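You operate a simulated robot arm through the tools that you are given. There is no shell and no other tool. Be economical: measure what you need, move in short steps, check, and stop when the job is done.

You run a simulated two-armed robot. Do the job below in one go: nothing can be reset, and whatever is moved stays where it is left.

JOB
On the top of the charging table, fold the yellow polishing cloth in half.

It is judged by the outcome, as a careful person would: the job done as asked, and still so three seconds after it is handed in. It fails if anything else is knocked over, pushed out of place, dropped, spilled or broken. Flat cloth is picked up by pressing the open fingertips on it (5 to 10 N) and closing them slowly along it; thin cloth reads only 2 to 8 mm in the jaws.

ROBOT AND FRAMES
Two 7-joint arms with two-finger parallel grippers on one trunk, on a base that drives. Base frame: it is fixed to the floor where the robot stands at the start and does not move with it; the origin is under the middle of the robot, x ahead of it, y to its left, z up. Lengths are in cm, angles in rad, forces in N, time in s.
The left shoulder is at the start at [7, 16.3, 122], the right one opposite. Places, roughly: top of the charging table [50, 0, 90]. Payload 3.43 kg a hand.
The tool frame of a hand sits at the grasp point between the pads (the TCP): z along the fingers, y along the line on which they close. The tips reach 3.4 cm beyond it. Largest opening 12.8 cm; finger width 2.4, thickness 1.2; the body of the gripper, 4.8 by 13 cm, starts 9.6 cm behind the TCP.
Orientation is that of the tool frame in the base frame, as [roll, pitch, yaw] about the fixed x, y, z axes, in that order (R = Rz(yaw) Ry(pitch) Rx(roll)). With the fingers straight down and closing along the base's y, the tool's x points along the base's -x, its y along +y and its z along -z.

CONTROLS
- The arms move only by the tool play_rows. It takes "left_increments", "right_increments" or both (then of equal length, played together; a hand with none holds still); each is a list of rows, each an object of numbers (a shift or turn left out is 0, a gripper value left out holds the last): "tx", "ty", "tz": the shift along the base's x, y, z in mm; "rx", "ry", "rz": the turn, a rotation vector about the base's x, y, z in rad; "grip": the gripper command, from -1 (shut) to 1 (fully open), values between in proportion. In form: [{"tx": .., "ty": .., "tz": .., "rx": .., "ry": .., "rz": .., "grip": ..}, ...]. A call has 1 to 12 rows; each row shifts and turns the commanded pose from where the row before left it. Each row takes 0.2 s and may step no farther than 5 cm and 0.15 rad from the row before; otherwise, or with a gripper value out of range, the whole call is refused. Where a pose cannot be reached the arm comes as near as it can. A force on the tool above 40 N (or 10 N above the force at the start of the call, whichever is more), or a blocked arm, ends the call early, and 0.2 s more pass. Each finger travels about 15.3 cm/s and halts on what it meets, pressing with about 32 N; the grip force reading is that of the motor and also rises with nothing between the fingers. The clock runs only during rows and for 0.2 s after the last one: add rows that do not move to give the fingers time. The reply holds the time, the measured pose of the TCP, the force on the tool along the base axes, the opening and the grip force, in the units named above and with some noise.
- Cameras (640 x 400 px; columns grow to the right, rows downward): "scene" is now at [13.13, -1.26, 143.39]; the picture's right is [-0.15, -0.99, 0.00], its down [-0.69, 0.10, -0.72] and it looks along [0.71, -0.10, -0.70] (base axes); focal length 214 px, centre (320, 200). "left" rides on the left gripper at [7.6, 1.1, -16] in its tool frame; the picture's right is [-0.15, 0.99, 0.00], its down [-0.88, -0.13, -0.46] and it looks along [-0.45, -0.07, 0.89] (tool axes); focal length 234 px, centre (320, 200). "right" rides on the right gripper at [7.6, -1.1, -16] in its tool frame; the picture's right is [0.15, 0.99, 0.00], its down [-0.88, 0.13, -0.46] and it looks along [-0.45, 0.07, 0.89] (tool axes); focal length 234 px, centre (320, 200).
- snapshot(camera): a new picture of that camera. No time passes.
- lift_body(by): slides the trunk up (or, below 0, down) by that many cm; the arms and the scene camera ride with it, the base frame stays. It gives what a move gives, with no picture.
- drive_base(legs): drives the robot by 1 to 6 legs, each [ahead, left, turn to the left] in cm, cm and rad, along the robot's own axes; the way and the turn of a leg run together, so that a leg with both is an arc; at most 150 cm and 3.142 rad a leg. The arms and the cameras ride along, it lands a little off, and it stops where it bumps. It gives what a move gives.
- turn_head(pan, tilt): turns the head with the scene camera to pan (to the left, within 1.501 rad either way) and tilt (down, from -0.506 to 1.204), counted from straight ahead of the robot. It gives what a move gives.
- probe_pixels(camera, pixels): for up to 12 pixels [column, row] of the newest picture of that camera ("zoom" is the newest enlarged one), the place [x, y, z] in the base frame of the surface seen there, good to about 0.2 cm. No time passes.
- close_up(camera, box): a new picture of the part [left, top, right, bottom] of that camera's present view, enlarged. No time passes.
- job_done(): hands the job in; it is judged then, once.

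Keep the steps short. Do not move on a guess: measure, check each grasp and each placing, and mend mistakes. In all there are 80 turns and 62 pictures (those below and enlarged ones count). Leave the grippers open and the arms clear of the work at the hand-in unless told otherwise, and finish with a single line.

The tools are called after "Emit:" by a JSON object that holds its "method" and its "body". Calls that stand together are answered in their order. play_rows: Moves the arms, as the interface text tells. Its arguments: {"type":"object","properties":{"left_increments":{"type":"array"},"right_increments":{"type":"array"}},"required":[]} The other tools are called the same way: lift_body (by) slides the trunk up or down; drive_base (legs) drives the base; turn_head (pan, tilt) turns the head that bears the scene camera; snapshot (camera) takes a picture; probe_pixels (camera, pixels) gives the place of the surface under pixels of a picture; close_up (camera, box) takes an enlarged picture of a part of a camera's view; job_done () hands the job in.

At the start:

```text
time: 0.0
left_eef_pos: [67.62, 30.97, 112.82]
left_ee_rot: [3.141, 0.002, -3.139]
left_wrist_force: [-1.1, 0.8, 0.9]
left_finger_gap: 12.81
left_grasp_force: 0.2
right_eef_pos: [65.29, -21.07, 108.38]
right_ee_rot: [-3.141, -0.001, 3.142]
right_wrist_force: [-0.2, 0.0, 0.6]
right_finger_gap: 12.78
right_grasp_force: 0.0
trunk travel left (down, up): [-70.0, 24.0]
robot x, y, heading: [0.14, 0.01, -0.002]
head pan, tilt: [-0.147, 0.77]
```

scene: 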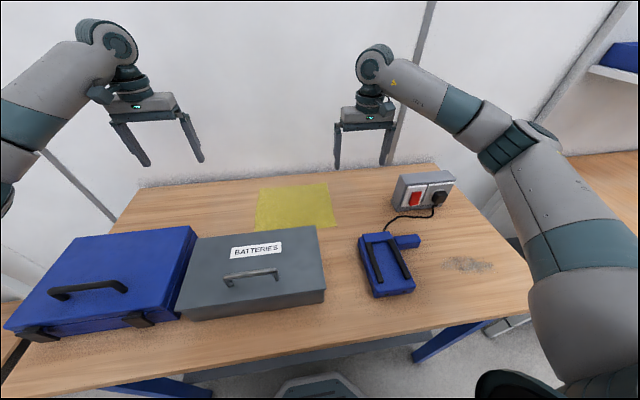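
right: 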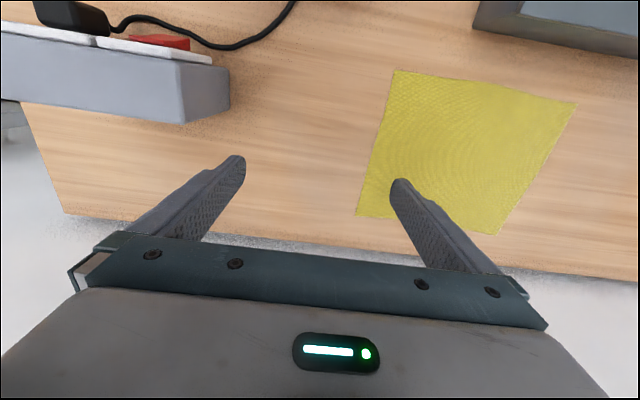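
left: 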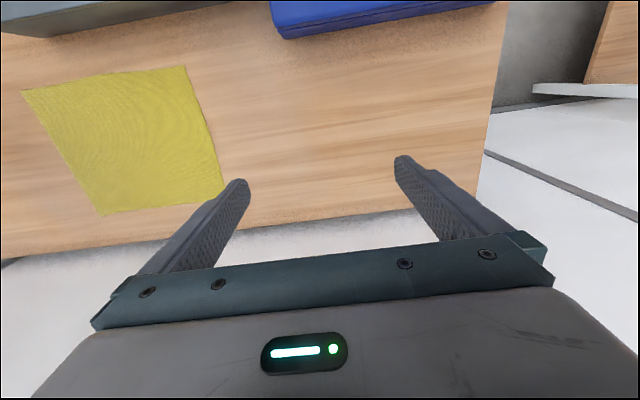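

I see the yellow cloth at about (295,207) in the scene view, behind the grey batteries case. First I measure its corners and the surroundings.

Emit:
{"method": "close_up", "body": {"camera": "scene", "box": [220, 160, 380, 260]}}

Emit:
{"method": "probe_pixels", "body": {"camera": "right", "pixels": [[396, 74], [573, 105], [498, 232], [359, 212], [450, 140], [300, 100], [300, 200], [560, 45], [476, 22], [220, 105], [200, 65]]}}

Emit:
{"method": "probe_pixels", "body": {"camera": "left", "pixels": [[26, 92], [184, 68], [225, 183], [105, 213], [300, 30], [200, 10], [280, 5], [300, 212]]}}

```text
4.00 times, centred on (300, 210) of scene
```

zoom: 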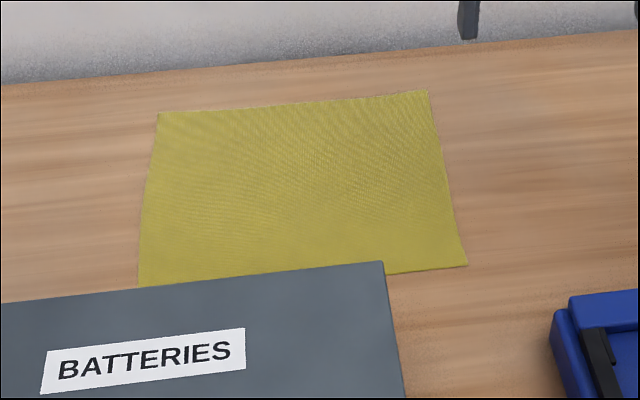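

```text
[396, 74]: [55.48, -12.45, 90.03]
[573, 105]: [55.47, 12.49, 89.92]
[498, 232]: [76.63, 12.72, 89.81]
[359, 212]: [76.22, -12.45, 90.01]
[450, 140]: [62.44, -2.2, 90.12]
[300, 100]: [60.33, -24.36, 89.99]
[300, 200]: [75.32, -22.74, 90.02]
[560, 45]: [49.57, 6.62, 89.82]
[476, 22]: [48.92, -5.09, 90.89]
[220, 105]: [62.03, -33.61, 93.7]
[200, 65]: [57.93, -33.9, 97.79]
```

```text
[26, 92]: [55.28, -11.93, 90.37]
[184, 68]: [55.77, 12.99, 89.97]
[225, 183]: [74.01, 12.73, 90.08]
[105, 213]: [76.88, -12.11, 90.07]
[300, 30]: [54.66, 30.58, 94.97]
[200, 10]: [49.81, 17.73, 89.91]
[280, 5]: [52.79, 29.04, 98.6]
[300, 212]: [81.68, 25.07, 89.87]
```

The cloth spans x 55.5–76.5 and y −12.5–12.5 on the table at z≈90. The plan is for both hands to pinch the far edge (x≈75) near its two corners and bring it over to the near edge. First I bring both hands above it with the jaws part open.

Emit:
{"method": "play_rows", "body": {"left_increments": [{"tx": 13, "ty": -37, "tz": -17, "grip": -0.22}, {"tx": 13, "ty": -37, "tz": -17}, {"tx": 13, "ty": -37, "tz": -17}, {"tx": 13, "ty": -37, "tz": -17}, {"tx": 13, "ty": -37, "tz": -17}, {"tx": 11, "ty": -37, "tz": -17}, {}, {}], "right_increments": [{"tx": 17, "ty": 20, "tz": -10, "grip": -0.22}, {"tx": 17, "ty": 20, "tz": -10}, {"tx": 17, "ty": 20, "tz": -10}, {"tx": 17, "ty": 21, "tz": -10}, {"tx": 16, "ty": 21, "tz": -10}, {"tx": 16, "ty": 21, "tz": -10}, {}, {}]}}

Emit:
{"method": "snapshot", "body": {"camera": "left"}}

Emit:
{"method": "snapshot", "body": {"camera": "right"}}

```text
time: 1.8
left_eef_pos: [75.34, 9.1, 102.59]
left_ee_rot: [3.141, 0.001, -3.141]
left_wrist_force: [0.6, -0.4, 0.7]
left_finger_gap: 5.0
left_grasp_force: 0.0
right_eef_pos: [75.44, -8.52, 102.53]
right_ee_rot: [-3.142, 0.001, 3.141]
right_wrist_force: [0.3, -0.6, 0.3]
right_finger_gap: 4.96
right_grasp_force: 0.1
trunk travel left (down, up): [-70.0, 24.0]
robot x, y, heading: [0.29, 0.2, 0.004]
head pan, tilt: [-0.147, 0.77]
```

```text
57 pictures are left
```

left: 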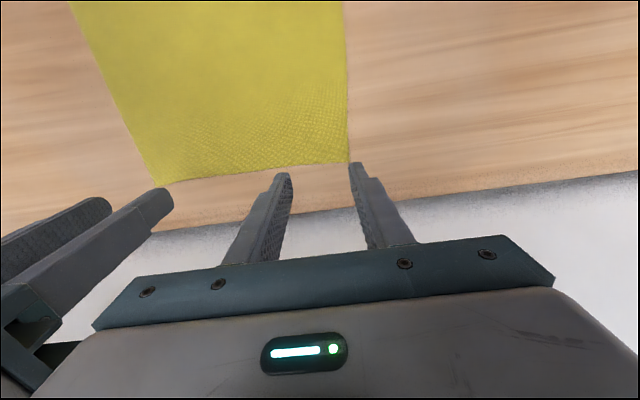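

```text
56 pictures are left
```

right: 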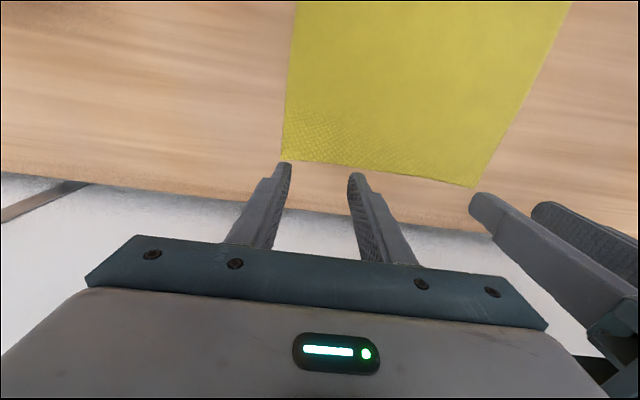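

The hands are above the far corners. I re-measure the far edge from here.

Emit:
{"method": "probe_pixels", "body": {"camera": "left", "pixels": [[346, 158], [250, 166], [170, 176], [345, 120]]}}

Emit:
{"method": "probe_pixels", "body": {"camera": "right", "pixels": [[286, 157], [380, 170], [468, 182], [290, 100]]}}

```text
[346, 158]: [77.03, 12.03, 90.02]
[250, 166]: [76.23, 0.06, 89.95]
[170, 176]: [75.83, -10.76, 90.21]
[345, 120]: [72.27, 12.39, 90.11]
```

```text
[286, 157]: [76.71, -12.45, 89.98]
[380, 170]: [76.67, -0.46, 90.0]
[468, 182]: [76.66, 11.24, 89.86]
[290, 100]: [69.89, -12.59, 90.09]
```

The far edge is at x≈76.6, so fingers at x 75.4 lie just inside it. I lower to just above contact and move the left hand 3 mm inward.

Emit:
{"method": "play_rows", "body": {"left_increments": [{"ty": -3, "tz": -30}, {"tz": -30}, {"tz": -25}, {}], "right_increments": [{"tz": -30}, {"tz": -30}, {"tz": -25}, {}]}}

Emit:
{"method": "snapshot", "body": {"camera": "left"}}

```text
time: 2.8
left_eef_pos: [75.21, 8.67, 94.26]
left_ee_rot: [3.141, 0.0, -3.141]
left_wrist_force: [-0.7, 0.2, 0.8]
left_finger_gap: 4.99
left_grasp_force: 0.0
right_eef_pos: [75.21, -8.81, 93.93]
right_ee_rot: [-3.141, -0.001, -3.141]
right_wrist_force: [-0.3, -0.7, -0.2]
right_finger_gap: 4.98
right_grasp_force: 0.1
trunk travel left (down, up): [-70.0, 24.0]
robot x, y, heading: [0.02, -0.07, 0.002]
head pan, tilt: [-0.147, 0.77]
```

```text
55 pictures are left
```

left: 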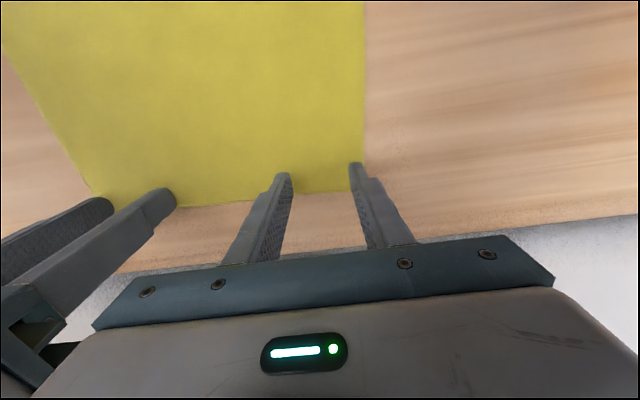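

Still free of contact. I go down in small steps to find it.

Emit:
{"method": "play_rows", "body": {"left_increments": [{"tz": -3}, {"tz": -3}, {"tz": -1}, {}], "right_increments": [{"tz": -2}, {"tz": -2}, {"tz": -1}, {}]}}

```text
time: 3.8
left_eef_pos: [75.21, 8.44, 93.61]
left_ee_rot: [3.141, 0.0, -3.139]
left_wrist_force: [-0.3, 0.4, -0.1]
left_finger_gap: 5.0
left_grasp_force: 0.0
right_eef_pos: [75.19, -8.79, 93.54]
right_ee_rot: [3.141, 0.004, -3.141]
right_wrist_force: [2.7, -1.5, 13.3]
right_finger_gap: 5.01
right_grasp_force: 0.1
trunk travel left (down, up): [-70.0, 24.0]
robot x, y, heading: [-0.15, 0.19, 0.005]
head pan, tilt: [-0.147, 0.77]
```

The right hand reads 13 N, which is a bit too much; the left is not touching yet. I ease the right up 1 mm and the left down 1.5 mm.

Emit:
{"method": "play_rows", "body": {"left_increments": [{"tz": -1}, {"tz": -0.5}, {}], "right_increments": [{"tz": 0.5}, {}, {}]}}

```text
time: 4.6
left_eef_pos: [75.2, 8.59, 93.63]
left_ee_rot: [3.141, 0.002, 3.142]
left_wrist_force: [0.9, -1.4, 10.0]
left_finger_gap: 4.98
left_grasp_force: 0.0
right_eef_pos: [75.05, -8.74, 93.53]
right_ee_rot: [3.141, 0.002, -3.141]
right_wrist_force: [3.4, -0.1, 9.8]
right_finger_gap: 5.01
right_grasp_force: 0.0
trunk travel left (down, up): [-70.0, 24.0]
robot x, y, heading: [-0.28, -0.08, -0.0]
head pan, tilt: [-0.147, 0.77]
```

About 10 N on each hand. I close slowly now.

Emit:
{"method": "play_rows", "body": {"left_increments": [{"tz": -0.2, "grip": -0.3}, {"grip": -0.37}, {"grip": -0.44}, {"grip": -0.51}, {"grip": -0.58}, {"grip": -0.65}, {"grip": -0.72}, {"grip": -0.79}, {"grip": -0.86}, {"grip": -0.93}, {"grip": -1}, {}], "right_increments": [{"grip": -0.3}, {"grip": -0.37}, {"grip": -0.44}, {"grip": -0.51}, {"grip": -0.58}, {"grip": -0.65}, {"grip": -0.72}, {"grip": -0.79}, {"grip": -0.86}, {"grip": -0.93}, {"grip": -1}, {}]}}

Emit:
{"method": "snapshot", "body": {"camera": "left"}}

Emit:
{"method": "snapshot", "body": {"camera": "right"}}

```text
time: 7.2
left_eef_pos: [74.94, 8.45, 93.59]
left_ee_rot: [-3.14, 0.001, -3.141]
left_wrist_force: [0.1, -9.1, 21.5]
left_finger_gap: 0.19
left_grasp_force: 32.3
right_eef_pos: [75.03, -8.6, 93.6]
right_ee_rot: [3.14, 0.002, 3.142]
right_wrist_force: [-0.2, 11.6, 1.5]
right_finger_gap: 0.17
right_grasp_force: 31.9
trunk travel left (down, up): [-70.0, 24.0]
robot x, y, heading: [-0.12, 0.32, 0.001]
head pan, tilt: [-0.147, 0.77]
```

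```text
54 pictures are left
```

left: 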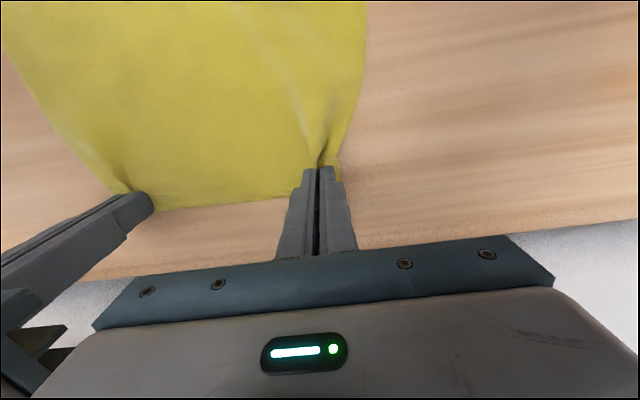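

```text
53 pictures are left
```

right: 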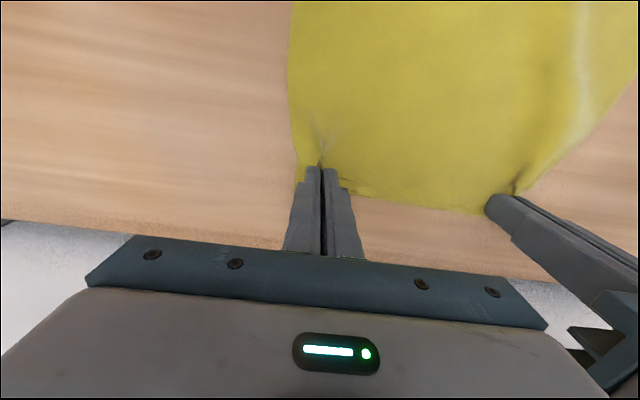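

Both jaws read about 2 mm and the cloth is bunched in them. I lift 3 cm with a little forward motion to check both grasps.

Emit:
{"method": "play_rows", "body": {"left_increments": [{"tz": 10}, {"tz": 10, "tx": -3}, {"tz": 10, "tx": -5}, {}], "right_increments": [{"tz": 10}, {"tz": 10, "tx": -3}, {"tz": 10, "tx": -5}, {}]}}

Emit:
{"method": "snapshot", "body": {"camera": "left"}}

Emit:
{"method": "snapshot", "body": {"camera": "scene"}}

```text
time: 8.2
left_eef_pos: [74.45, 8.35, 96.24]
left_ee_rot: [-3.141, -0.002, 3.139]
left_wrist_force: [0.1, -14.2, 0.0]
left_finger_gap: 0.19
left_grasp_force: 31.7
right_eef_pos: [74.27, -8.56, 96.39]
right_ee_rot: [3.14, 0.0, 3.141]
right_wrist_force: [0.3, 14.5, 0.0]
right_finger_gap: 0.18
right_grasp_force: 32.1
trunk travel left (down, up): [-70.0, 24.0]
robot x, y, heading: [-0.03, -0.08, -0.002]
head pan, tilt: [-0.147, 0.77]
```

```text
52 pictures are left
```

left: 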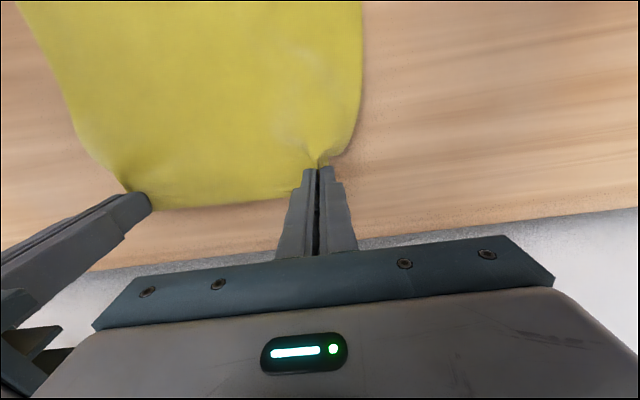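

```text
51 pictures are left
```

scene: 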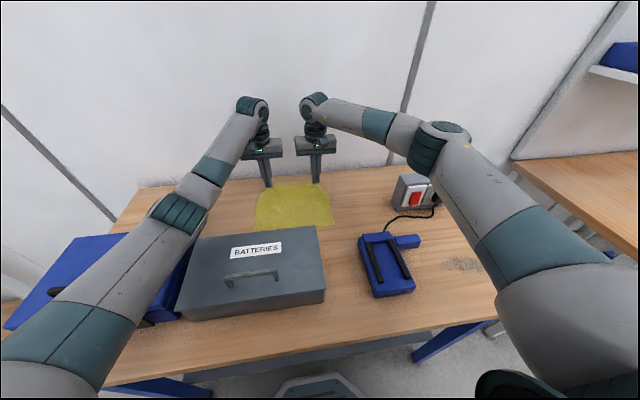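

Both grasps hold; the cloth is taut between them (14 N), so I will ease the hands together. I also check the case heights and the clearance of the arm above them.

Emit:
{"method": "probe_pixels", "body": {"camera": "scene", "pixels": [[280, 230], [312, 230], [250, 280], [60, 250], [165, 215], [200, 215], [185, 245], [120, 300], [222, 170], [267, 190]]}}

Emit:
{"method": "play_rows", "body": {"left_increments": [{"ty": -2}, {"ty": -2}, {"tz": 10, "tx": -8}, {"tz": 10, "tx": -8}, {"tz": 10, "tx": -10}, {}], "right_increments": [{"ty": 2}, {"ty": 2}, {"tz": 10, "tx": -8}, {"tz": 10, "tx": -8}, {"tz": 10, "tx": -10}, {}]}}

Emit:
{"method": "snapshot", "body": {"camera": "scene"}}

```text
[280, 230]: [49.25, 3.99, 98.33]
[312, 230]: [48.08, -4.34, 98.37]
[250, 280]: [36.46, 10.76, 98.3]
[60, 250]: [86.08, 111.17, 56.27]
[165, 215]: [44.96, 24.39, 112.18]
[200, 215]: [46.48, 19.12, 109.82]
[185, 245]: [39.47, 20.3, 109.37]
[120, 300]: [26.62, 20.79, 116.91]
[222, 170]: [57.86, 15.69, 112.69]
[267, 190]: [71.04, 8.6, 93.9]
```

```text
time: 9.6
left_eef_pos: [71.78, 8.03, 99.18]
left_ee_rot: [-3.141, -0.002, -3.141]
left_wrist_force: [-0.3, -0.8, -0.2]
left_finger_gap: 0.22
left_grasp_force: 32.0
right_eef_pos: [71.87, -8.31, 99.51]
right_ee_rot: [3.14, 0.001, 3.141]
right_wrist_force: [-0.2, 0.8, -0.6]
right_finger_gap: 0.19
right_grasp_force: 31.9
trunk travel left (down, up): [-70.0, 24.0]
robot x, y, heading: [0.01, 0.05, 0.002]
head pan, tilt: [-0.147, 0.77]
```

```text
50 pictures are left
```

scene: 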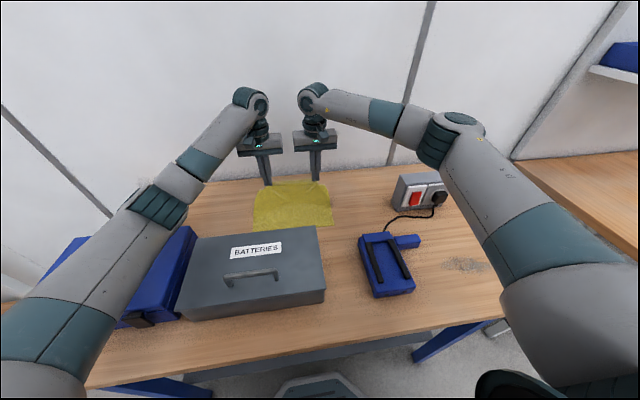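

Free length is fine and the tension is gone. The left forearm runs fairly low over the cases (tops ≈98), so I watch that. I continue the arc toward x≈66.

Emit:
{"method": "play_rows", "body": {"left_increments": [{"tx": -12, "tz": 9}, {"tx": -12, "tz": 9}, {"tx": -14, "tz": 5}, {"tx": -15, "tz": 2}, {}], "right_increments": [{"tx": -12, "tz": 9}, {"tx": -12, "tz": 7}, {"tx": -14, "tz": 5}, {"tx": -15, "tz": 2}, {}]}}

Emit:
{"method": "snapshot", "body": {"camera": "scene"}}

Emit:
{"method": "snapshot", "body": {"camera": "left"}}

```text
time: 10.8
left_eef_pos: [66.66, 7.83, 101.77]
left_ee_rot: [3.141, -0.002, -3.14]
left_wrist_force: [-0.2, -1.2, -0.2]
left_finger_gap: 0.21
left_grasp_force: 32.1
right_eef_pos: [66.48, -8.42, 101.66]
right_ee_rot: [3.142, -0.002, -3.142]
right_wrist_force: [-0.2, 0.5, 0.0]
right_finger_gap: 0.18
right_grasp_force: 32.2
trunk travel left (down, up): [-70.0, 24.0]
robot x, y, heading: [0.16, -0.09, -0.001]
head pan, tilt: [-0.147, 0.77]
```

```text
49 pictures are left
```

scene: 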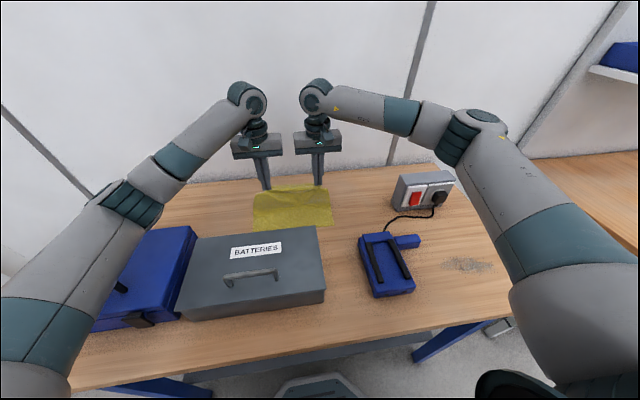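

```text
48 pictures are left
```

left: 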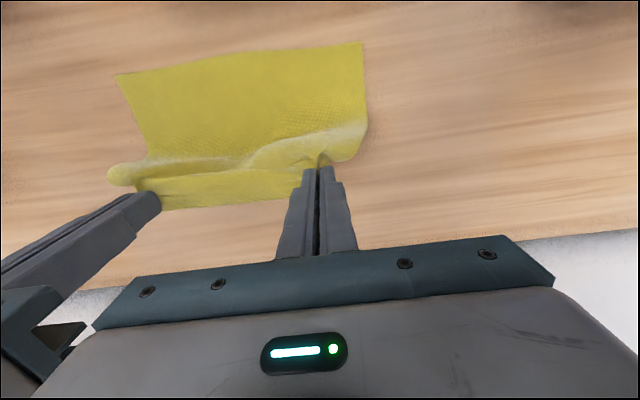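

The cloth hangs and folds as intended. I check the left elbow's height and the near-edge position of the cloth.

Emit:
{"method": "probe_pixels", "body": {"camera": "scene", "pixels": [[130, 205], [145, 210], [157, 222], [125, 250], [175, 245], [100, 205], [60, 290], [122, 287], [158, 240]]}}

Emit:
{"method": "probe_pixels", "body": {"camera": "left", "pixels": [[120, 77], [240, 54], [360, 44], [366, 120], [112, 175], [250, 150]]}}

```text
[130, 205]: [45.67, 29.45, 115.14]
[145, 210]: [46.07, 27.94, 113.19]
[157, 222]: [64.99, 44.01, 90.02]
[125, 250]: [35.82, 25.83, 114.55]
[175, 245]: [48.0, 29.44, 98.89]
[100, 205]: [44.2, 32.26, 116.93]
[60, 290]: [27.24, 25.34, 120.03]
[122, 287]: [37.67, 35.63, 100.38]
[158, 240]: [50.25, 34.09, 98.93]
```

```text
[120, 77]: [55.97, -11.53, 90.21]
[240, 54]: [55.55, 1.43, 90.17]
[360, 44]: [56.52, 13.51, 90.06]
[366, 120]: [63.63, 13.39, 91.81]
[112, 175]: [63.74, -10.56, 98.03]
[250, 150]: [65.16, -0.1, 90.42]
```

The elbow is rising clear (115) and the near edge is still at x≈55.5. I continue the arc down toward the near edge.

Emit:
{"method": "play_rows", "body": {"left_increments": [{"tx": -15, "tz": 2}, {"tx": -15, "tz": 2}, {"tx": -15, "tz": 0}, {"tx": -15, "tz": -7}, {"tx": -13, "tz": -10}, {"tx": -10, "tz": -10}, {"tx": -10, "tz": -10}, {}], "right_increments": [{"tx": -15, "tz": 2}, {"tx": -15, "tz": 2}, {"tx": -15, "tz": 0}, {"tx": -15, "tz": -7}, {"tx": -13, "tz": -10}, {"tx": -10, "tz": -10}, {"tx": -10, "tz": -10}, {}]}}

Emit:
{"method": "snapshot", "body": {"camera": "left"}}

Emit:
{"method": "snapshot", "body": {"camera": "scene"}}

```text
time: 12.6
left_eef_pos: [57.32, 8.11, 98.52]
left_ee_rot: [-3.141, 0.002, -3.14]
left_wrist_force: [0.1, -0.5, -0.3]
left_finger_gap: 0.21
left_grasp_force: 32.0
right_eef_pos: [56.97, -8.16, 98.28]
right_ee_rot: [3.141, 0.0, -3.141]
right_wrist_force: [0.0, 0.9, -0.9]
right_finger_gap: 0.17
right_grasp_force: 31.7
trunk travel left (down, up): [-70.0, 24.0]
robot x, y, heading: [0.19, -0.13, 0.0]
head pan, tilt: [-0.147, 0.77]
```

```text
47 pictures are left
```

left: 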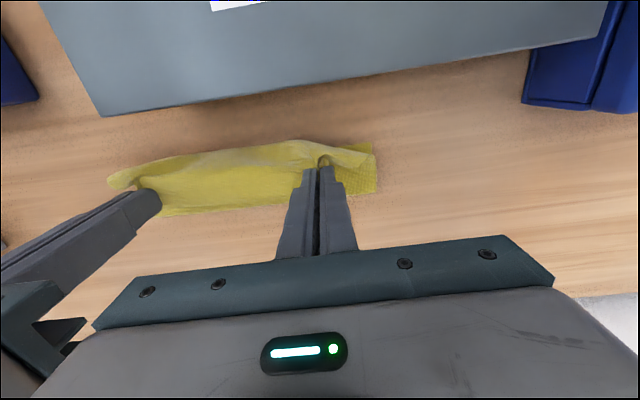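

```text
46 pictures are left
```

scene: 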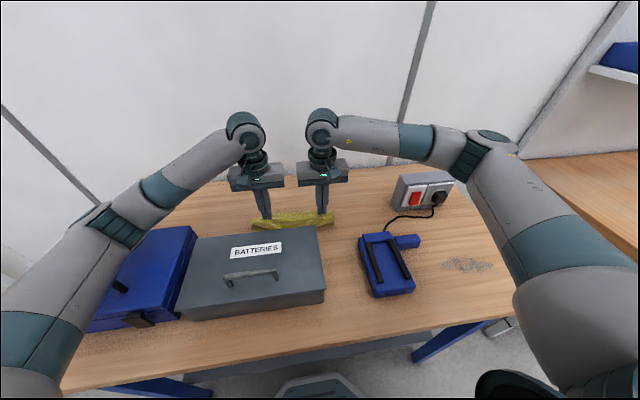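

The cloth is over. I probe the fold line and the lower layer before setting down.

Emit:
{"method": "close_up", "body": {"camera": "left", "box": [80, 110, 400, 310]}}

Emit:
{"method": "probe_pixels", "body": {"camera": "left", "pixels": [[374, 146], [374, 190], [355, 188], [220, 150], [220, 212], [165, 214], [110, 180], [365, 170], [260, 205]]}}

```text
2.00 times, centred on (240, 210) of left
```

zoom: 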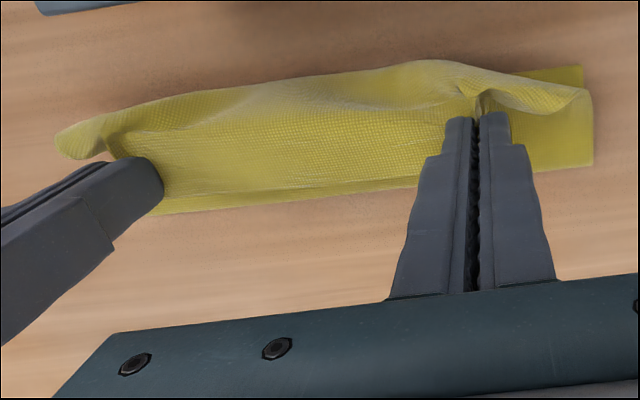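

```text
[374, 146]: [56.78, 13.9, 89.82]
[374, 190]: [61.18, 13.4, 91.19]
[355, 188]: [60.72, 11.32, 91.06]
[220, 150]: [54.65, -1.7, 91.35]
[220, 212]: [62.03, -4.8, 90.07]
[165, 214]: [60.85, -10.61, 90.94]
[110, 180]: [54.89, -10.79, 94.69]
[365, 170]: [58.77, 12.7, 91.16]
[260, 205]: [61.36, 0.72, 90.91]
```

The visible fold line at x≈61.5 is closer than half (66), so some of the cloth may be tucked underneath. I look from the other cameras.

Emit:
{"method": "close_up", "body": {"camera": "scene", "box": [230, 190, 358, 270]}}

Emit:
{"method": "close_up", "body": {"camera": "right", "box": [240, 90, 560, 290]}}

```text
5.00 times, centred on (294, 230) of scene
```

zoom: 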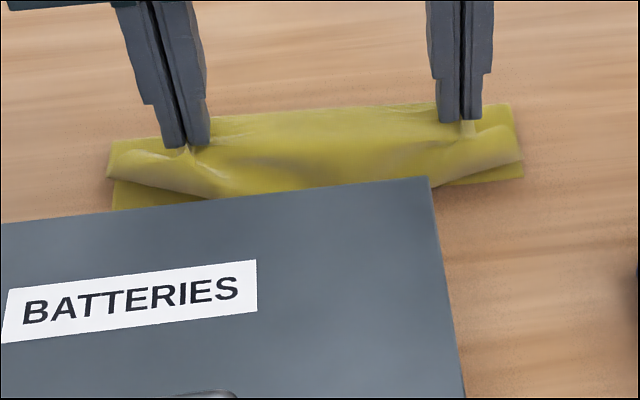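

```text
2.00 times, centred on (400, 190) of right
```

zoom: 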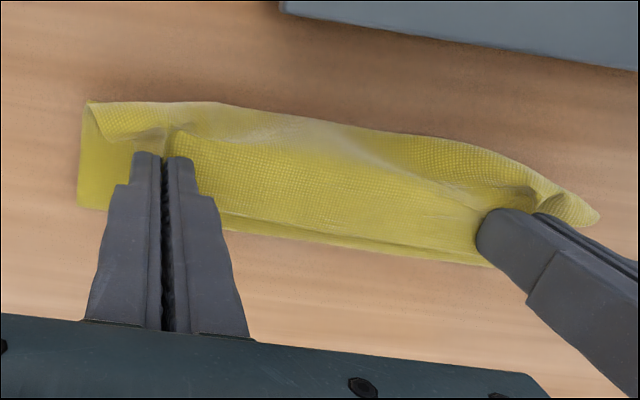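

The geometry is unclear: the strip measures ≈1 cm above the table, so layers are probably stacked beneath. I back the hands up along the arc to look.

Emit:
{"method": "play_rows", "body": {"left_increments": [{"tx": 8, "tz": 15}, {"tx": 12, "tz": 15}, {"tx": 15, "tz": 15}, {"tx": 15, "tz": 15}, {}], "right_increments": [{"tx": 10, "tz": 15}, {"tx": 12, "tz": 16}, {"tx": 15, "tz": 15}, {"tx": 15, "tz": 15}, {}]}}

Emit:
{"method": "close_up", "body": {"camera": "left", "box": [80, 50, 400, 250]}}

Emit:
{"method": "close_up", "body": {"camera": "scene", "box": [230, 180, 358, 260]}}

```text
time: 13.8
left_eef_pos: [62.3, 7.92, 104.51]
left_ee_rot: [3.141, -0.001, -3.141]
left_wrist_force: [0.6, -0.7, -0.2]
left_finger_gap: 0.2
left_grasp_force: 32.4
right_eef_pos: [62.34, -8.28, 104.47]
right_ee_rot: [-3.141, 0.0, 3.141]
right_wrist_force: [0.1, -0.8, -0.3]
right_finger_gap: 0.14
right_grasp_force: 32.1
trunk travel left (down, up): [-70.0, 24.0]
robot x, y, heading: [-0.27, 0.02, 0.001]
head pan, tilt: [-0.147, 0.77]
```

```text
2.00 times, centred on (240, 150) of left
```

zoom: 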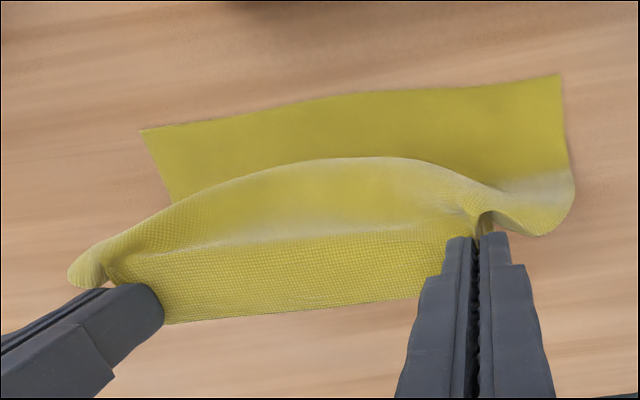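

```text
5.00 times, centred on (294, 220) of scene
```

zoom: 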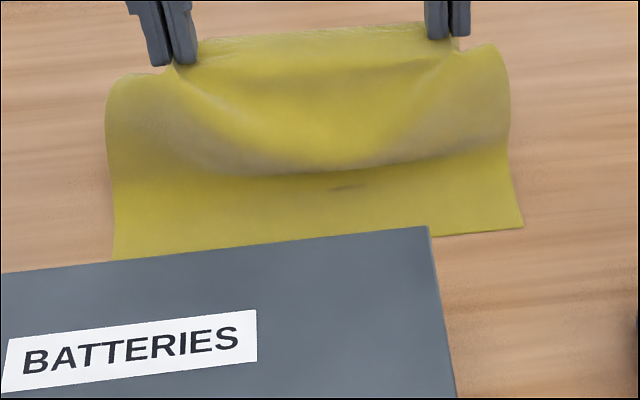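

I probe points of this shape to tell where the free edge and the fold are.

Emit:
{"method": "probe_pixels", "body": {"camera": "zoom", "pixels": [[310, 28], [310, 45], [310, 70], [310, 120], [310, 160], [310, 172], [310, 185], [310, 215], [130, 90], [130, 200], [490, 60], [500, 140]]}}

Emit:
{"method": "snapshot", "body": {"camera": "left"}}

Emit:
{"method": "probe_pixels", "body": {"camera": "left", "pixels": [[230, 203], [230, 198], [230, 185], [230, 165], [230, 150], [230, 138], [230, 128], [230, 120], [230, 105], [360, 100], [366, 145], [345, 165]]}}

```text
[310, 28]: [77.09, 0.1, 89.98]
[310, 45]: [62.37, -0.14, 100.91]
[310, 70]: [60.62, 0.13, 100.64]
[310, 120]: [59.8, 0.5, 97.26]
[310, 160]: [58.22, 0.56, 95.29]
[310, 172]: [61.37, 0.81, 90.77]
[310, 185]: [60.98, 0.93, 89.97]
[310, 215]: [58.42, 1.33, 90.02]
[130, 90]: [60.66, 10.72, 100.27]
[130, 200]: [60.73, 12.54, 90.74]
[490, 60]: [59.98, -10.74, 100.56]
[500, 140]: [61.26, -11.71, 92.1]
```

```text
40 pictures are left
```

left: 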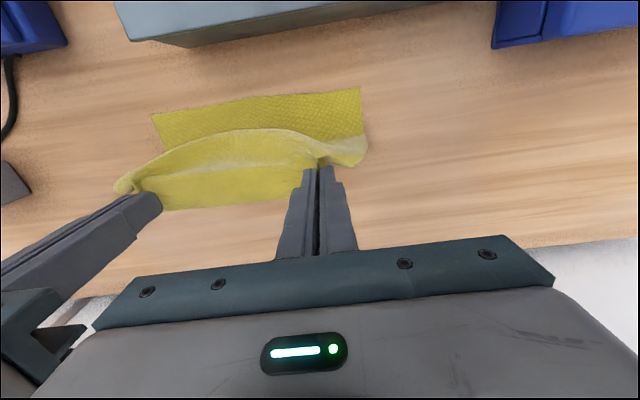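

```text
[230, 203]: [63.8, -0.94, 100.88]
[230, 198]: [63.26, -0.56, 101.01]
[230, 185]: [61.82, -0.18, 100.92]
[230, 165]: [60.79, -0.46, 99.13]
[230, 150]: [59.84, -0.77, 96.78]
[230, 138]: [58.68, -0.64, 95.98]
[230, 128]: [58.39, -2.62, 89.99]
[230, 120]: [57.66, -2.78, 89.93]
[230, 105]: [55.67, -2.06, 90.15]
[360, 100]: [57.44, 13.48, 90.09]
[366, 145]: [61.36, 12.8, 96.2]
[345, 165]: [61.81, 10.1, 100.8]
```

Now it's clear. The pinch holds the cloth leaving the tips toward −x, so going toward −x makes an S-shaped belly instead of a fold. A drop fold suits this grip. I hang the cloth fully, touch its bottom edge down at x≈75 and lay the lower half toward −x. Then I bring the held edge back to +x on top. First I lift.

Emit:
{"method": "play_rows", "body": {"left_increments": [{"tx": 5, "tz": 20}, {"tx": 10, "tz": 25}, {"tx": 15, "tz": 30}, {"tx": 20, "tz": 30}, {"tx": 25, "tz": 30}, {"tx": 25, "tz": 20}, {"tx": 20}, {}, {}, {}], "right_increments": [{"tx": 5, "tz": 20}, {"tx": 10, "tz": 25}, {"tx": 15, "tz": 30}, {"tx": 20, "tz": 30}, {"tx": 25, "tz": 30}, {"tx": 25, "tz": 20}, {"tx": 20}, {}, {}, {}]}}

Emit:
{"method": "snapshot", "body": {"camera": "scene"}}

Emit:
{"method": "snapshot", "body": {"camera": "left"}}

```text
time: 16.0
left_eef_pos: [74.51, 8.19, 120.08]
left_ee_rot: [3.141, 0.0, -3.139]
left_wrist_force: [0.2, -2.1, 0.4]
left_finger_gap: 0.18
left_grasp_force: 31.9
right_eef_pos: [74.44, -8.35, 119.96]
right_ee_rot: [-3.141, 0.0, 3.14]
right_wrist_force: [0.7, 2.2, 0.5]
right_finger_gap: 0.21
right_grasp_force: 32.2
trunk travel left (down, up): [-70.0, 24.0]
robot x, y, heading: [-0.4, -0.23, 0.001]
head pan, tilt: [-0.147, 0.77]
```

```text
39 pictures are left
```

scene: 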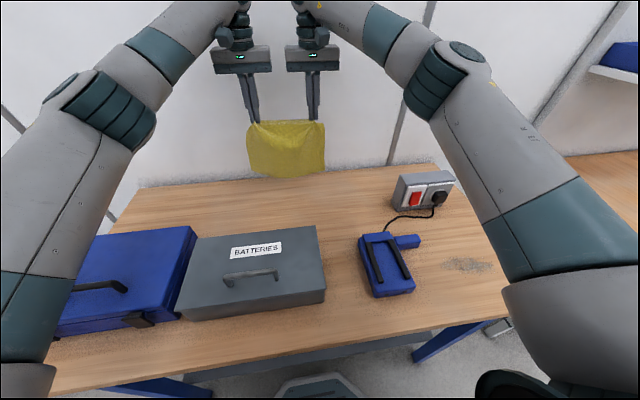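

```text
38 pictures are left
```

left: 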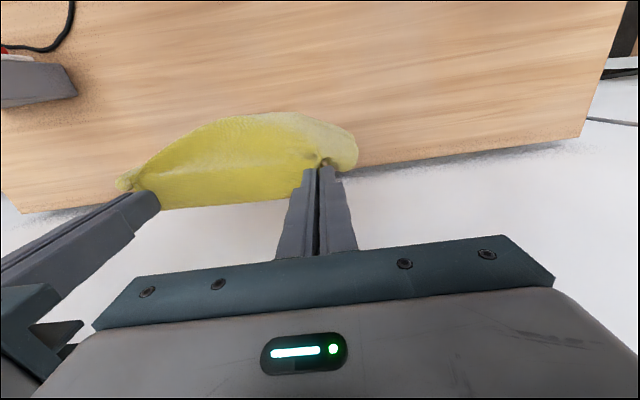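

The cloth hangs free. I measure its bottom edge.

Emit:
{"method": "close_up", "body": {"camera": "scene", "box": [222, 95, 350, 175]}}

Emit:
{"method": "probe_pixels", "body": {"camera": "scene", "pixels": [[252, 172], [270, 174], [286, 175], [305, 173], [321, 168], [286, 150], [286, 130], [249, 150], [324, 148], [286, 185], [286, 122]]}}

```text
5.00 times, centred on (286, 135) of scene
```

zoom: 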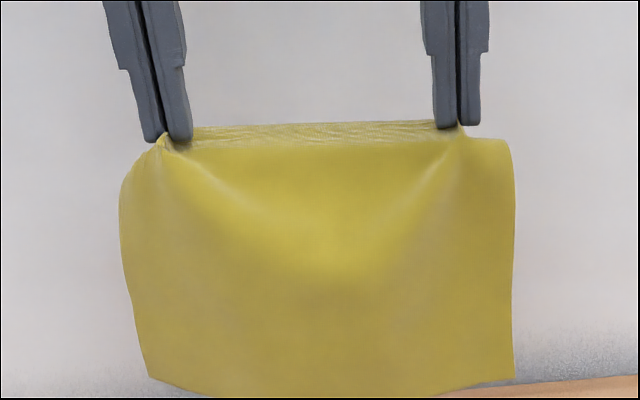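

```text
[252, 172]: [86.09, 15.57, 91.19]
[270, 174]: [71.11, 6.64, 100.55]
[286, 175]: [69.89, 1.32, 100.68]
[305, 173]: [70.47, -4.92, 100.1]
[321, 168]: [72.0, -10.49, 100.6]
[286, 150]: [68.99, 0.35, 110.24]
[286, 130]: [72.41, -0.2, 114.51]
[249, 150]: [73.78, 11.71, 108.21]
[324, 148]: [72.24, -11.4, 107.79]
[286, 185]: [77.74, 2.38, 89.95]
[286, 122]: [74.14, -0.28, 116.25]
```

The bottom edge is at z≈100.5, x≈70–72, 16 cm below the tips. I lower until it just touches, easing the hands 2 mm apart to flatten the belly.

Emit:
{"method": "play_rows", "body": {"left_increments": [{"ty": 2, "tz": -20}, {"tz": -20}, {"tz": -20}, {"tz": -15}, {"tz": -15}, {"tz": -10}, {}, {}], "right_increments": [{"ty": -2, "tz": -20}, {"tz": -20}, {"tz": -20}, {"tz": -15}, {"tz": -15}, {"tz": -10}, {}, {}]}}

Emit:
{"method": "close_up", "body": {"camera": "scene", "box": [206, 115, 366, 215]}}

Emit:
{"method": "probe_pixels", "body": {"camera": "zoom", "pixels": [[210, 290], [320, 300], [420, 280]]}}

```text
time: 17.8
left_eef_pos: [74.22, 8.25, 109.91]
left_ee_rot: [3.141, -0.002, -3.139]
left_wrist_force: [-0.9, -7.2, -0.1]
left_finger_gap: 0.2
left_grasp_force: 32.0
right_eef_pos: [74.48, -8.52, 110.06]
right_ee_rot: [-3.141, 0.0, -3.141]
right_wrist_force: [0.1, 6.3, 0.5]
right_finger_gap: 0.16
right_grasp_force: 32.0
trunk travel left (down, up): [-70.0, 24.0]
robot x, y, heading: [0.35, -0.12, 0.004]
head pan, tilt: [-0.147, 0.77]
```

```text
4.00 times, centred on (286, 165) of scene
```

zoom: 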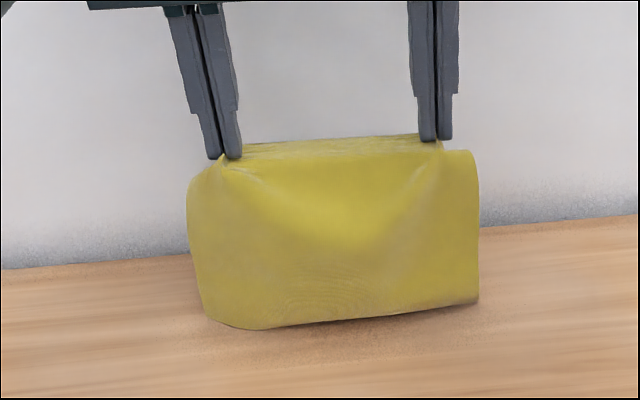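

```text
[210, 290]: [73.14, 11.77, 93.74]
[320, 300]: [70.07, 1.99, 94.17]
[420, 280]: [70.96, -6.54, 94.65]
```

The bottom is just about touching. I lower further while moving −x so the lower half lays out behind, starting with a short part.

Emit:
{"method": "play_rows", "body": {"left_increments": [{"tz": -8, "tx": -5}, {"tz": -8, "tx": -10}, {"tz": -8, "tx": -10}, {"tz": -8, "tx": -12}, {}, {}], "right_increments": [{"tz": -8, "tx": -5}, {"tz": -8, "tx": -10}, {"tz": -8, "tx": -10}, {"tz": -8, "tx": -12}, {}, {}]}}

Emit:
{"method": "close_up", "body": {"camera": "scene", "box": [206, 125, 366, 225]}}

Emit:
{"method": "snapshot", "body": {"camera": "left"}}

```text
time: 19.2
left_eef_pos: [70.58, 8.12, 106.71]
left_ee_rot: [-3.14, 0.001, -3.14]
left_wrist_force: [0.4, -3.7, -0.4]
left_finger_gap: 0.2
left_grasp_force: 32.3
right_eef_pos: [70.59, -8.33, 106.68]
right_ee_rot: [3.141, 0.0, -3.141]
right_wrist_force: [-0.6, 3.0, 0.3]
right_finger_gap: 0.2
right_grasp_force: 32.3
trunk travel left (down, up): [-70.0, 24.0]
robot x, y, heading: [0.28, 0.12, 0.002]
head pan, tilt: [-0.147, 0.77]
```

```text
4.00 times, centred on (286, 175) of scene
```

zoom: 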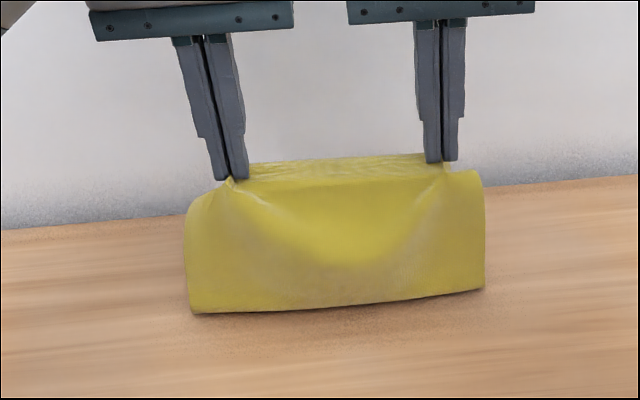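

```text
34 pictures are left
```

left: 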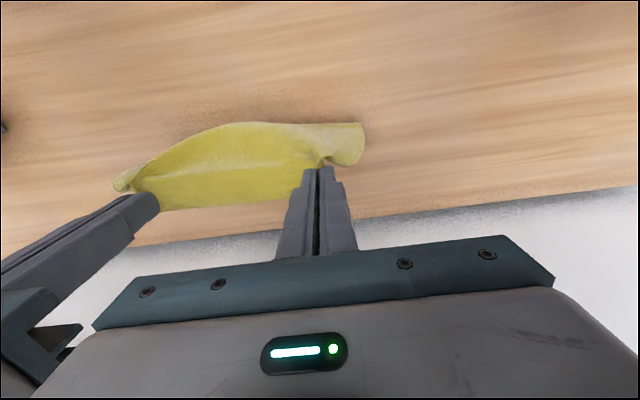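

I probe whether the lower part has rolled toward +x (behind) as wanted.

Emit:
{"method": "probe_pixels", "body": {"camera": "left", "pixels": [[362, 124], [362, 150], [340, 126], [200, 132], [230, 125], [230, 205], [365, 165]]}}

Emit:
{"method": "probe_pixels", "body": {"camera": "zoom", "pixels": [[200, 305], [330, 300], [475, 283], [330, 260], [190, 240], [480, 240]]}}

Emit:
{"method": "close_up", "body": {"camera": "right", "box": [240, 80, 560, 280]}}

```text
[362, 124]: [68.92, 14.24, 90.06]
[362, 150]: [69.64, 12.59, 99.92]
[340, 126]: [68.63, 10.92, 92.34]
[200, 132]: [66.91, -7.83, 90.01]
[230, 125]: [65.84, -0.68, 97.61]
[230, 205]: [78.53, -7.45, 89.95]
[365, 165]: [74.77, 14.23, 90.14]
```

```text
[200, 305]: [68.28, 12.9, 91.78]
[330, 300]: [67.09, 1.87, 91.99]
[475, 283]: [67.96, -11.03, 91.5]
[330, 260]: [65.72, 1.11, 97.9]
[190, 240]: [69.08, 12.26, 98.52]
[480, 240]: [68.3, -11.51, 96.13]
```

```text
2.00 times, centred on (400, 180) of right
```

zoom: 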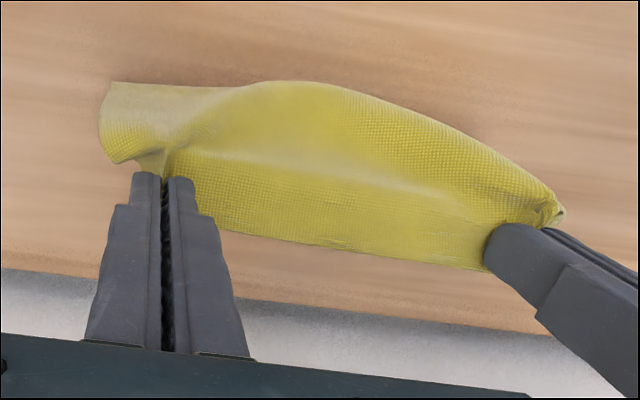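

The cloth turns at x≈68 near the table and the rest lies behind it (+x), as wanted. I continue −x and down to bring the crease to mid-cloth.

Emit:
{"method": "play_rows", "body": {"left_increments": [{"tz": -8, "tx": -12}, {"tz": -8, "tx": -12}, {"tz": -8, "tx": -12}, {"tz": -8, "tx": -12}, {}, {}], "right_increments": [{"tz": -8, "tx": -12}, {"tz": -8, "tx": -12}, {"tz": -8, "tx": -12}, {"tz": -8, "tx": -12}, {}, {}]}}

Emit:
{"method": "snapshot", "body": {"camera": "left"}}

Emit:
{"method": "snapshot", "body": {"camera": "scene"}}

Emit:
{"method": "probe_pixels", "body": {"camera": "left", "pixels": [[362, 124], [362, 150], [340, 126], [230, 125], [230, 200], [367, 165], [230, 212]]}}

```text
time: 20.6
left_eef_pos: [65.7, 8.24, 103.6]
left_ee_rot: [3.141, 0.0, -3.139]
left_wrist_force: [1.1, -4.7, -0.5]
left_finger_gap: 0.2
left_grasp_force: 31.9
right_eef_pos: [66.04, -8.41, 103.61]
right_ee_rot: [3.141, 0.002, -3.141]
right_wrist_force: [0.0, 4.5, -0.7]
right_finger_gap: 0.17
right_grasp_force: 32.1
trunk travel left (down, up): [-70.0, 24.0]
robot x, y, heading: [0.49, -0.36, 0.0]
head pan, tilt: [-0.147, 0.77]
```

```text
32 pictures are left
```

left: 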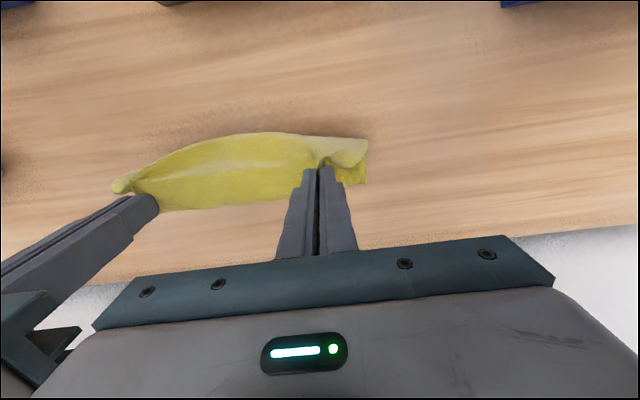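

```text
31 pictures are left
```

scene: 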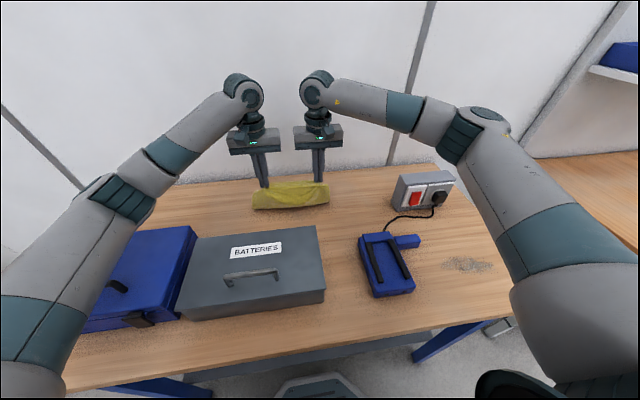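

```text
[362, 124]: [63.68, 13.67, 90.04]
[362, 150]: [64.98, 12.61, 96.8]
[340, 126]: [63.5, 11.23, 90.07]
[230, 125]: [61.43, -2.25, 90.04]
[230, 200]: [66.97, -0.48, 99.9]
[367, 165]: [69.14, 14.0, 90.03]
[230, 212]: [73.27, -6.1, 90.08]
```

The lower layer now shows behind (corner at ≈(364,184)). I measure it.

Emit:
{"method": "close_up", "body": {"camera": "left", "box": [280, 120, 408, 200]}}

Emit:
{"method": "probe_pixels", "body": {"camera": "left", "pixels": [[362, 182], [345, 183], [360, 172], [360, 145], [330, 138], [230, 140]]}}

```text
5.00 times, centred on (344, 160) of left
```

zoom: 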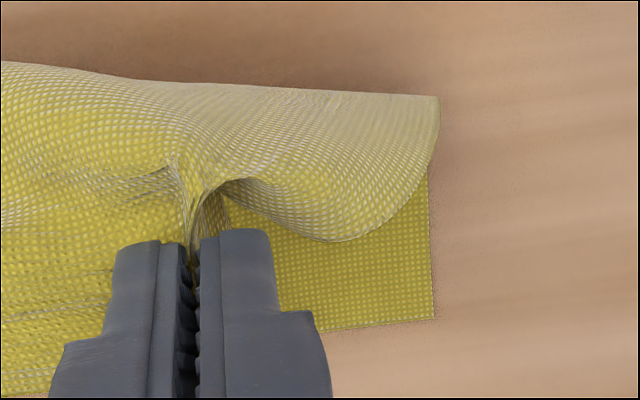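

```text
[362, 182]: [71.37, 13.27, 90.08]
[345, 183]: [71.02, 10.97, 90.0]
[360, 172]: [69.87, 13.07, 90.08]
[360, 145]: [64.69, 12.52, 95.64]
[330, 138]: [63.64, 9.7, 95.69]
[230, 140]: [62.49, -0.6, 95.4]
```

The lower edge is flat at x≈71.4, so the crease belongs at x≈61. I move a little more (−x 25, down 20), then sweep +x and down to lay the held edge over the lower one.

Emit:
{"method": "play_rows", "body": {"left_increments": [{"tz": -7, "tx": -10}, {"tz": -7, "tx": -9}, {"tz": -6, "tx": -5}, {}, {"tx": 5, "tz": -8}, {"tx": 8, "tz": -10}, {"tx": 10, "tz": -10}, {"tx": 10, "tz": -10}, {}], "right_increments": [{"tz": -7, "tx": -10}, {"tz": -7, "tx": -9}, {"tz": -6, "tx": -5}, {}, {"tx": 5, "tz": -8}, {"tx": 8, "tz": -10}, {"tx": 10, "tz": -10}, {"tx": 10, "tz": -10}, {}]}}

Emit:
{"method": "snapshot", "body": {"camera": "left"}}

Emit:
{"method": "probe_pixels", "body": {"camera": "left", "pixels": [[362, 182], [355, 188], [360, 150], [330, 130], [230, 130], [230, 140]]}}

```text
time: 22.6
left_eef_pos: [66.79, 8.24, 97.86]
left_ee_rot: [-3.141, -0.002, -3.141]
left_wrist_force: [-0.9, -6.6, -0.9]
left_finger_gap: 0.2
left_grasp_force: 31.8
right_eef_pos: [66.69, -8.56, 97.85]
right_ee_rot: [-3.139, 0.0, -3.141]
right_wrist_force: [0.2, 5.9, -0.6]
right_finger_gap: 0.17
right_grasp_force: 31.7
trunk travel left (down, up): [-70.0, 24.0]
robot x, y, heading: [0.12, 0.13, 0.003]
head pan, tilt: [-0.147, 0.77]
```

```text
29 pictures are left
```

left: 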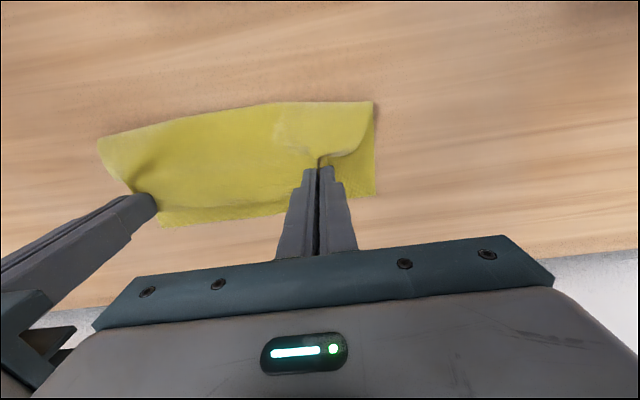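

```text
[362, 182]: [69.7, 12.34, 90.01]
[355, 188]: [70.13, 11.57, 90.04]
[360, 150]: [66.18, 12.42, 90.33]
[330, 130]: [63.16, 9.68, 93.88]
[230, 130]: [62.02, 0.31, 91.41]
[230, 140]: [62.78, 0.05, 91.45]
```

It's folding properly: the lower layer ends at x≈71 and the crease is near 60. I finish the placement toward x≈69.8, just above the table.

Emit:
{"method": "play_rows", "body": {"left_increments": [{"tx": 8, "tz": -8}, {"tx": 9, "tz": -9}, {"tx": 8, "tz": -9}, {"tx": 6, "tz": -8}, {}, {}], "right_increments": [{"tx": 8, "tz": -8}, {"tx": 9, "tz": -9}, {"tx": 8, "tz": -9}, {"tx": 6, "tz": -8}, {}, {}]}}

Emit:
{"method": "snapshot", "body": {"camera": "left"}}

Emit:
{"method": "close_up", "body": {"camera": "right", "box": [240, 60, 560, 260]}}

Emit:
{"method": "probe_pixels", "body": {"camera": "left", "pixels": [[372, 190], [240, 205], [372, 92], [230, 95], [230, 150], [340, 150]]}}

```text
time: 24.0
left_eef_pos: [69.97, 8.23, 94.29]
left_ee_rot: [-3.14, 0.0, -3.14]
left_wrist_force: [-0.1, -4.8, 0.3]
left_finger_gap: 0.17
left_grasp_force: 31.9
right_eef_pos: [69.85, -8.41, 94.33]
right_ee_rot: [3.141, 0.001, -3.141]
right_wrist_force: [0.2, 5.1, 0.2]
right_finger_gap: 0.15
right_grasp_force: 32.1
trunk travel left (down, up): [-70.0, 24.0]
robot x, y, heading: [-0.15, 0.1, 0.0]
head pan, tilt: [-0.147, 0.77]
```

```text
28 pictures are left
```

left: 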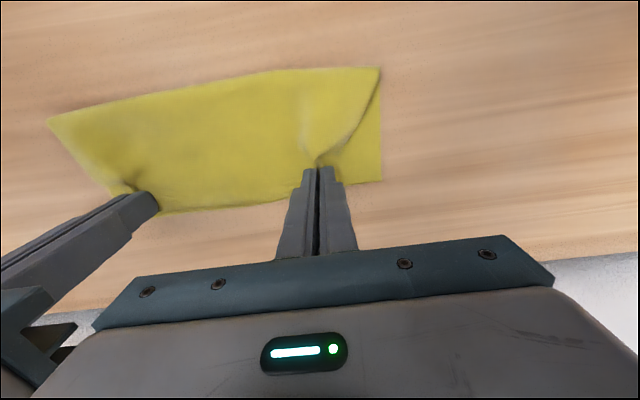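

```text
2.00 times, centred on (400, 160) of right
```

zoom: 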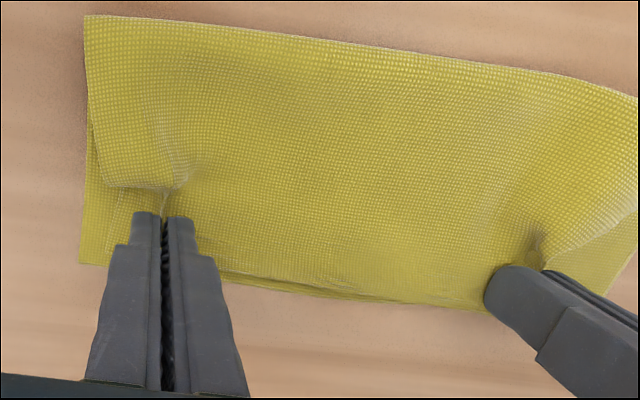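

```text
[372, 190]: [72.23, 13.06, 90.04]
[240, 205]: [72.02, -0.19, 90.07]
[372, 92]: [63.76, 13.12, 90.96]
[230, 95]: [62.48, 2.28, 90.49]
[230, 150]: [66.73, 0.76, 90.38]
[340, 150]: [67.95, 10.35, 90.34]
```

The layers are aligned, with only the pinched corners bunched. I lower to light contact, then open slowly so the fingertips spread the bunches back out.

Emit:
{"method": "play_rows", "body": {"left_increments": [{"tx": 2, "tz": -3}, {"tz": -2}, {}], "right_increments": [{"tx": 2, "tz": -3}, {"tz": -2}, {}]}}

```text
time: 24.8
left_eef_pos: [70.03, 8.35, 93.92]
left_ee_rot: [-3.141, 0.001, -3.14]
left_wrist_force: [-0.1, -6.3, -1.1]
left_finger_gap: 0.19
left_grasp_force: 32.1
right_eef_pos: [69.96, -8.56, 93.92]
right_ee_rot: [3.14, 0.0, -3.141]
right_wrist_force: [-0.2, 5.8, 0.5]
right_finger_gap: 0.17
right_grasp_force: 32.4
trunk travel left (down, up): [-70.0, 24.0]
robot x, y, heading: [0.09, 0.11, -0.0]
head pan, tilt: [-0.147, 0.77]
```

No contact yet, so I go down 1–2 mm more.

Emit:
{"method": "play_rows", "body": {"left_increments": [{"tz": -1}, {"tz": -1}, {}], "right_increments": [{"tz": -1}, {"tz": -1}, {}]}}

```text
time: 25.6
left_eef_pos: [69.92, 8.32, 93.57]
left_ee_rot: [3.141, 0.001, 3.141]
left_wrist_force: [-0.4, -5.6, 1.3]
left_finger_gap: 0.19
left_grasp_force: 32.1
right_eef_pos: [70.12, -8.49, 93.71]
right_ee_rot: [3.141, 0.0, 3.141]
right_wrist_force: [-0.4, 5.6, 0.0]
right_finger_gap: 0.17
right_grasp_force: 31.7
trunk travel left (down, up): [-70.0, 24.0]
robot x, y, heading: [0.05, 0.33, 0.002]
head pan, tilt: [-0.147, 0.77]
```

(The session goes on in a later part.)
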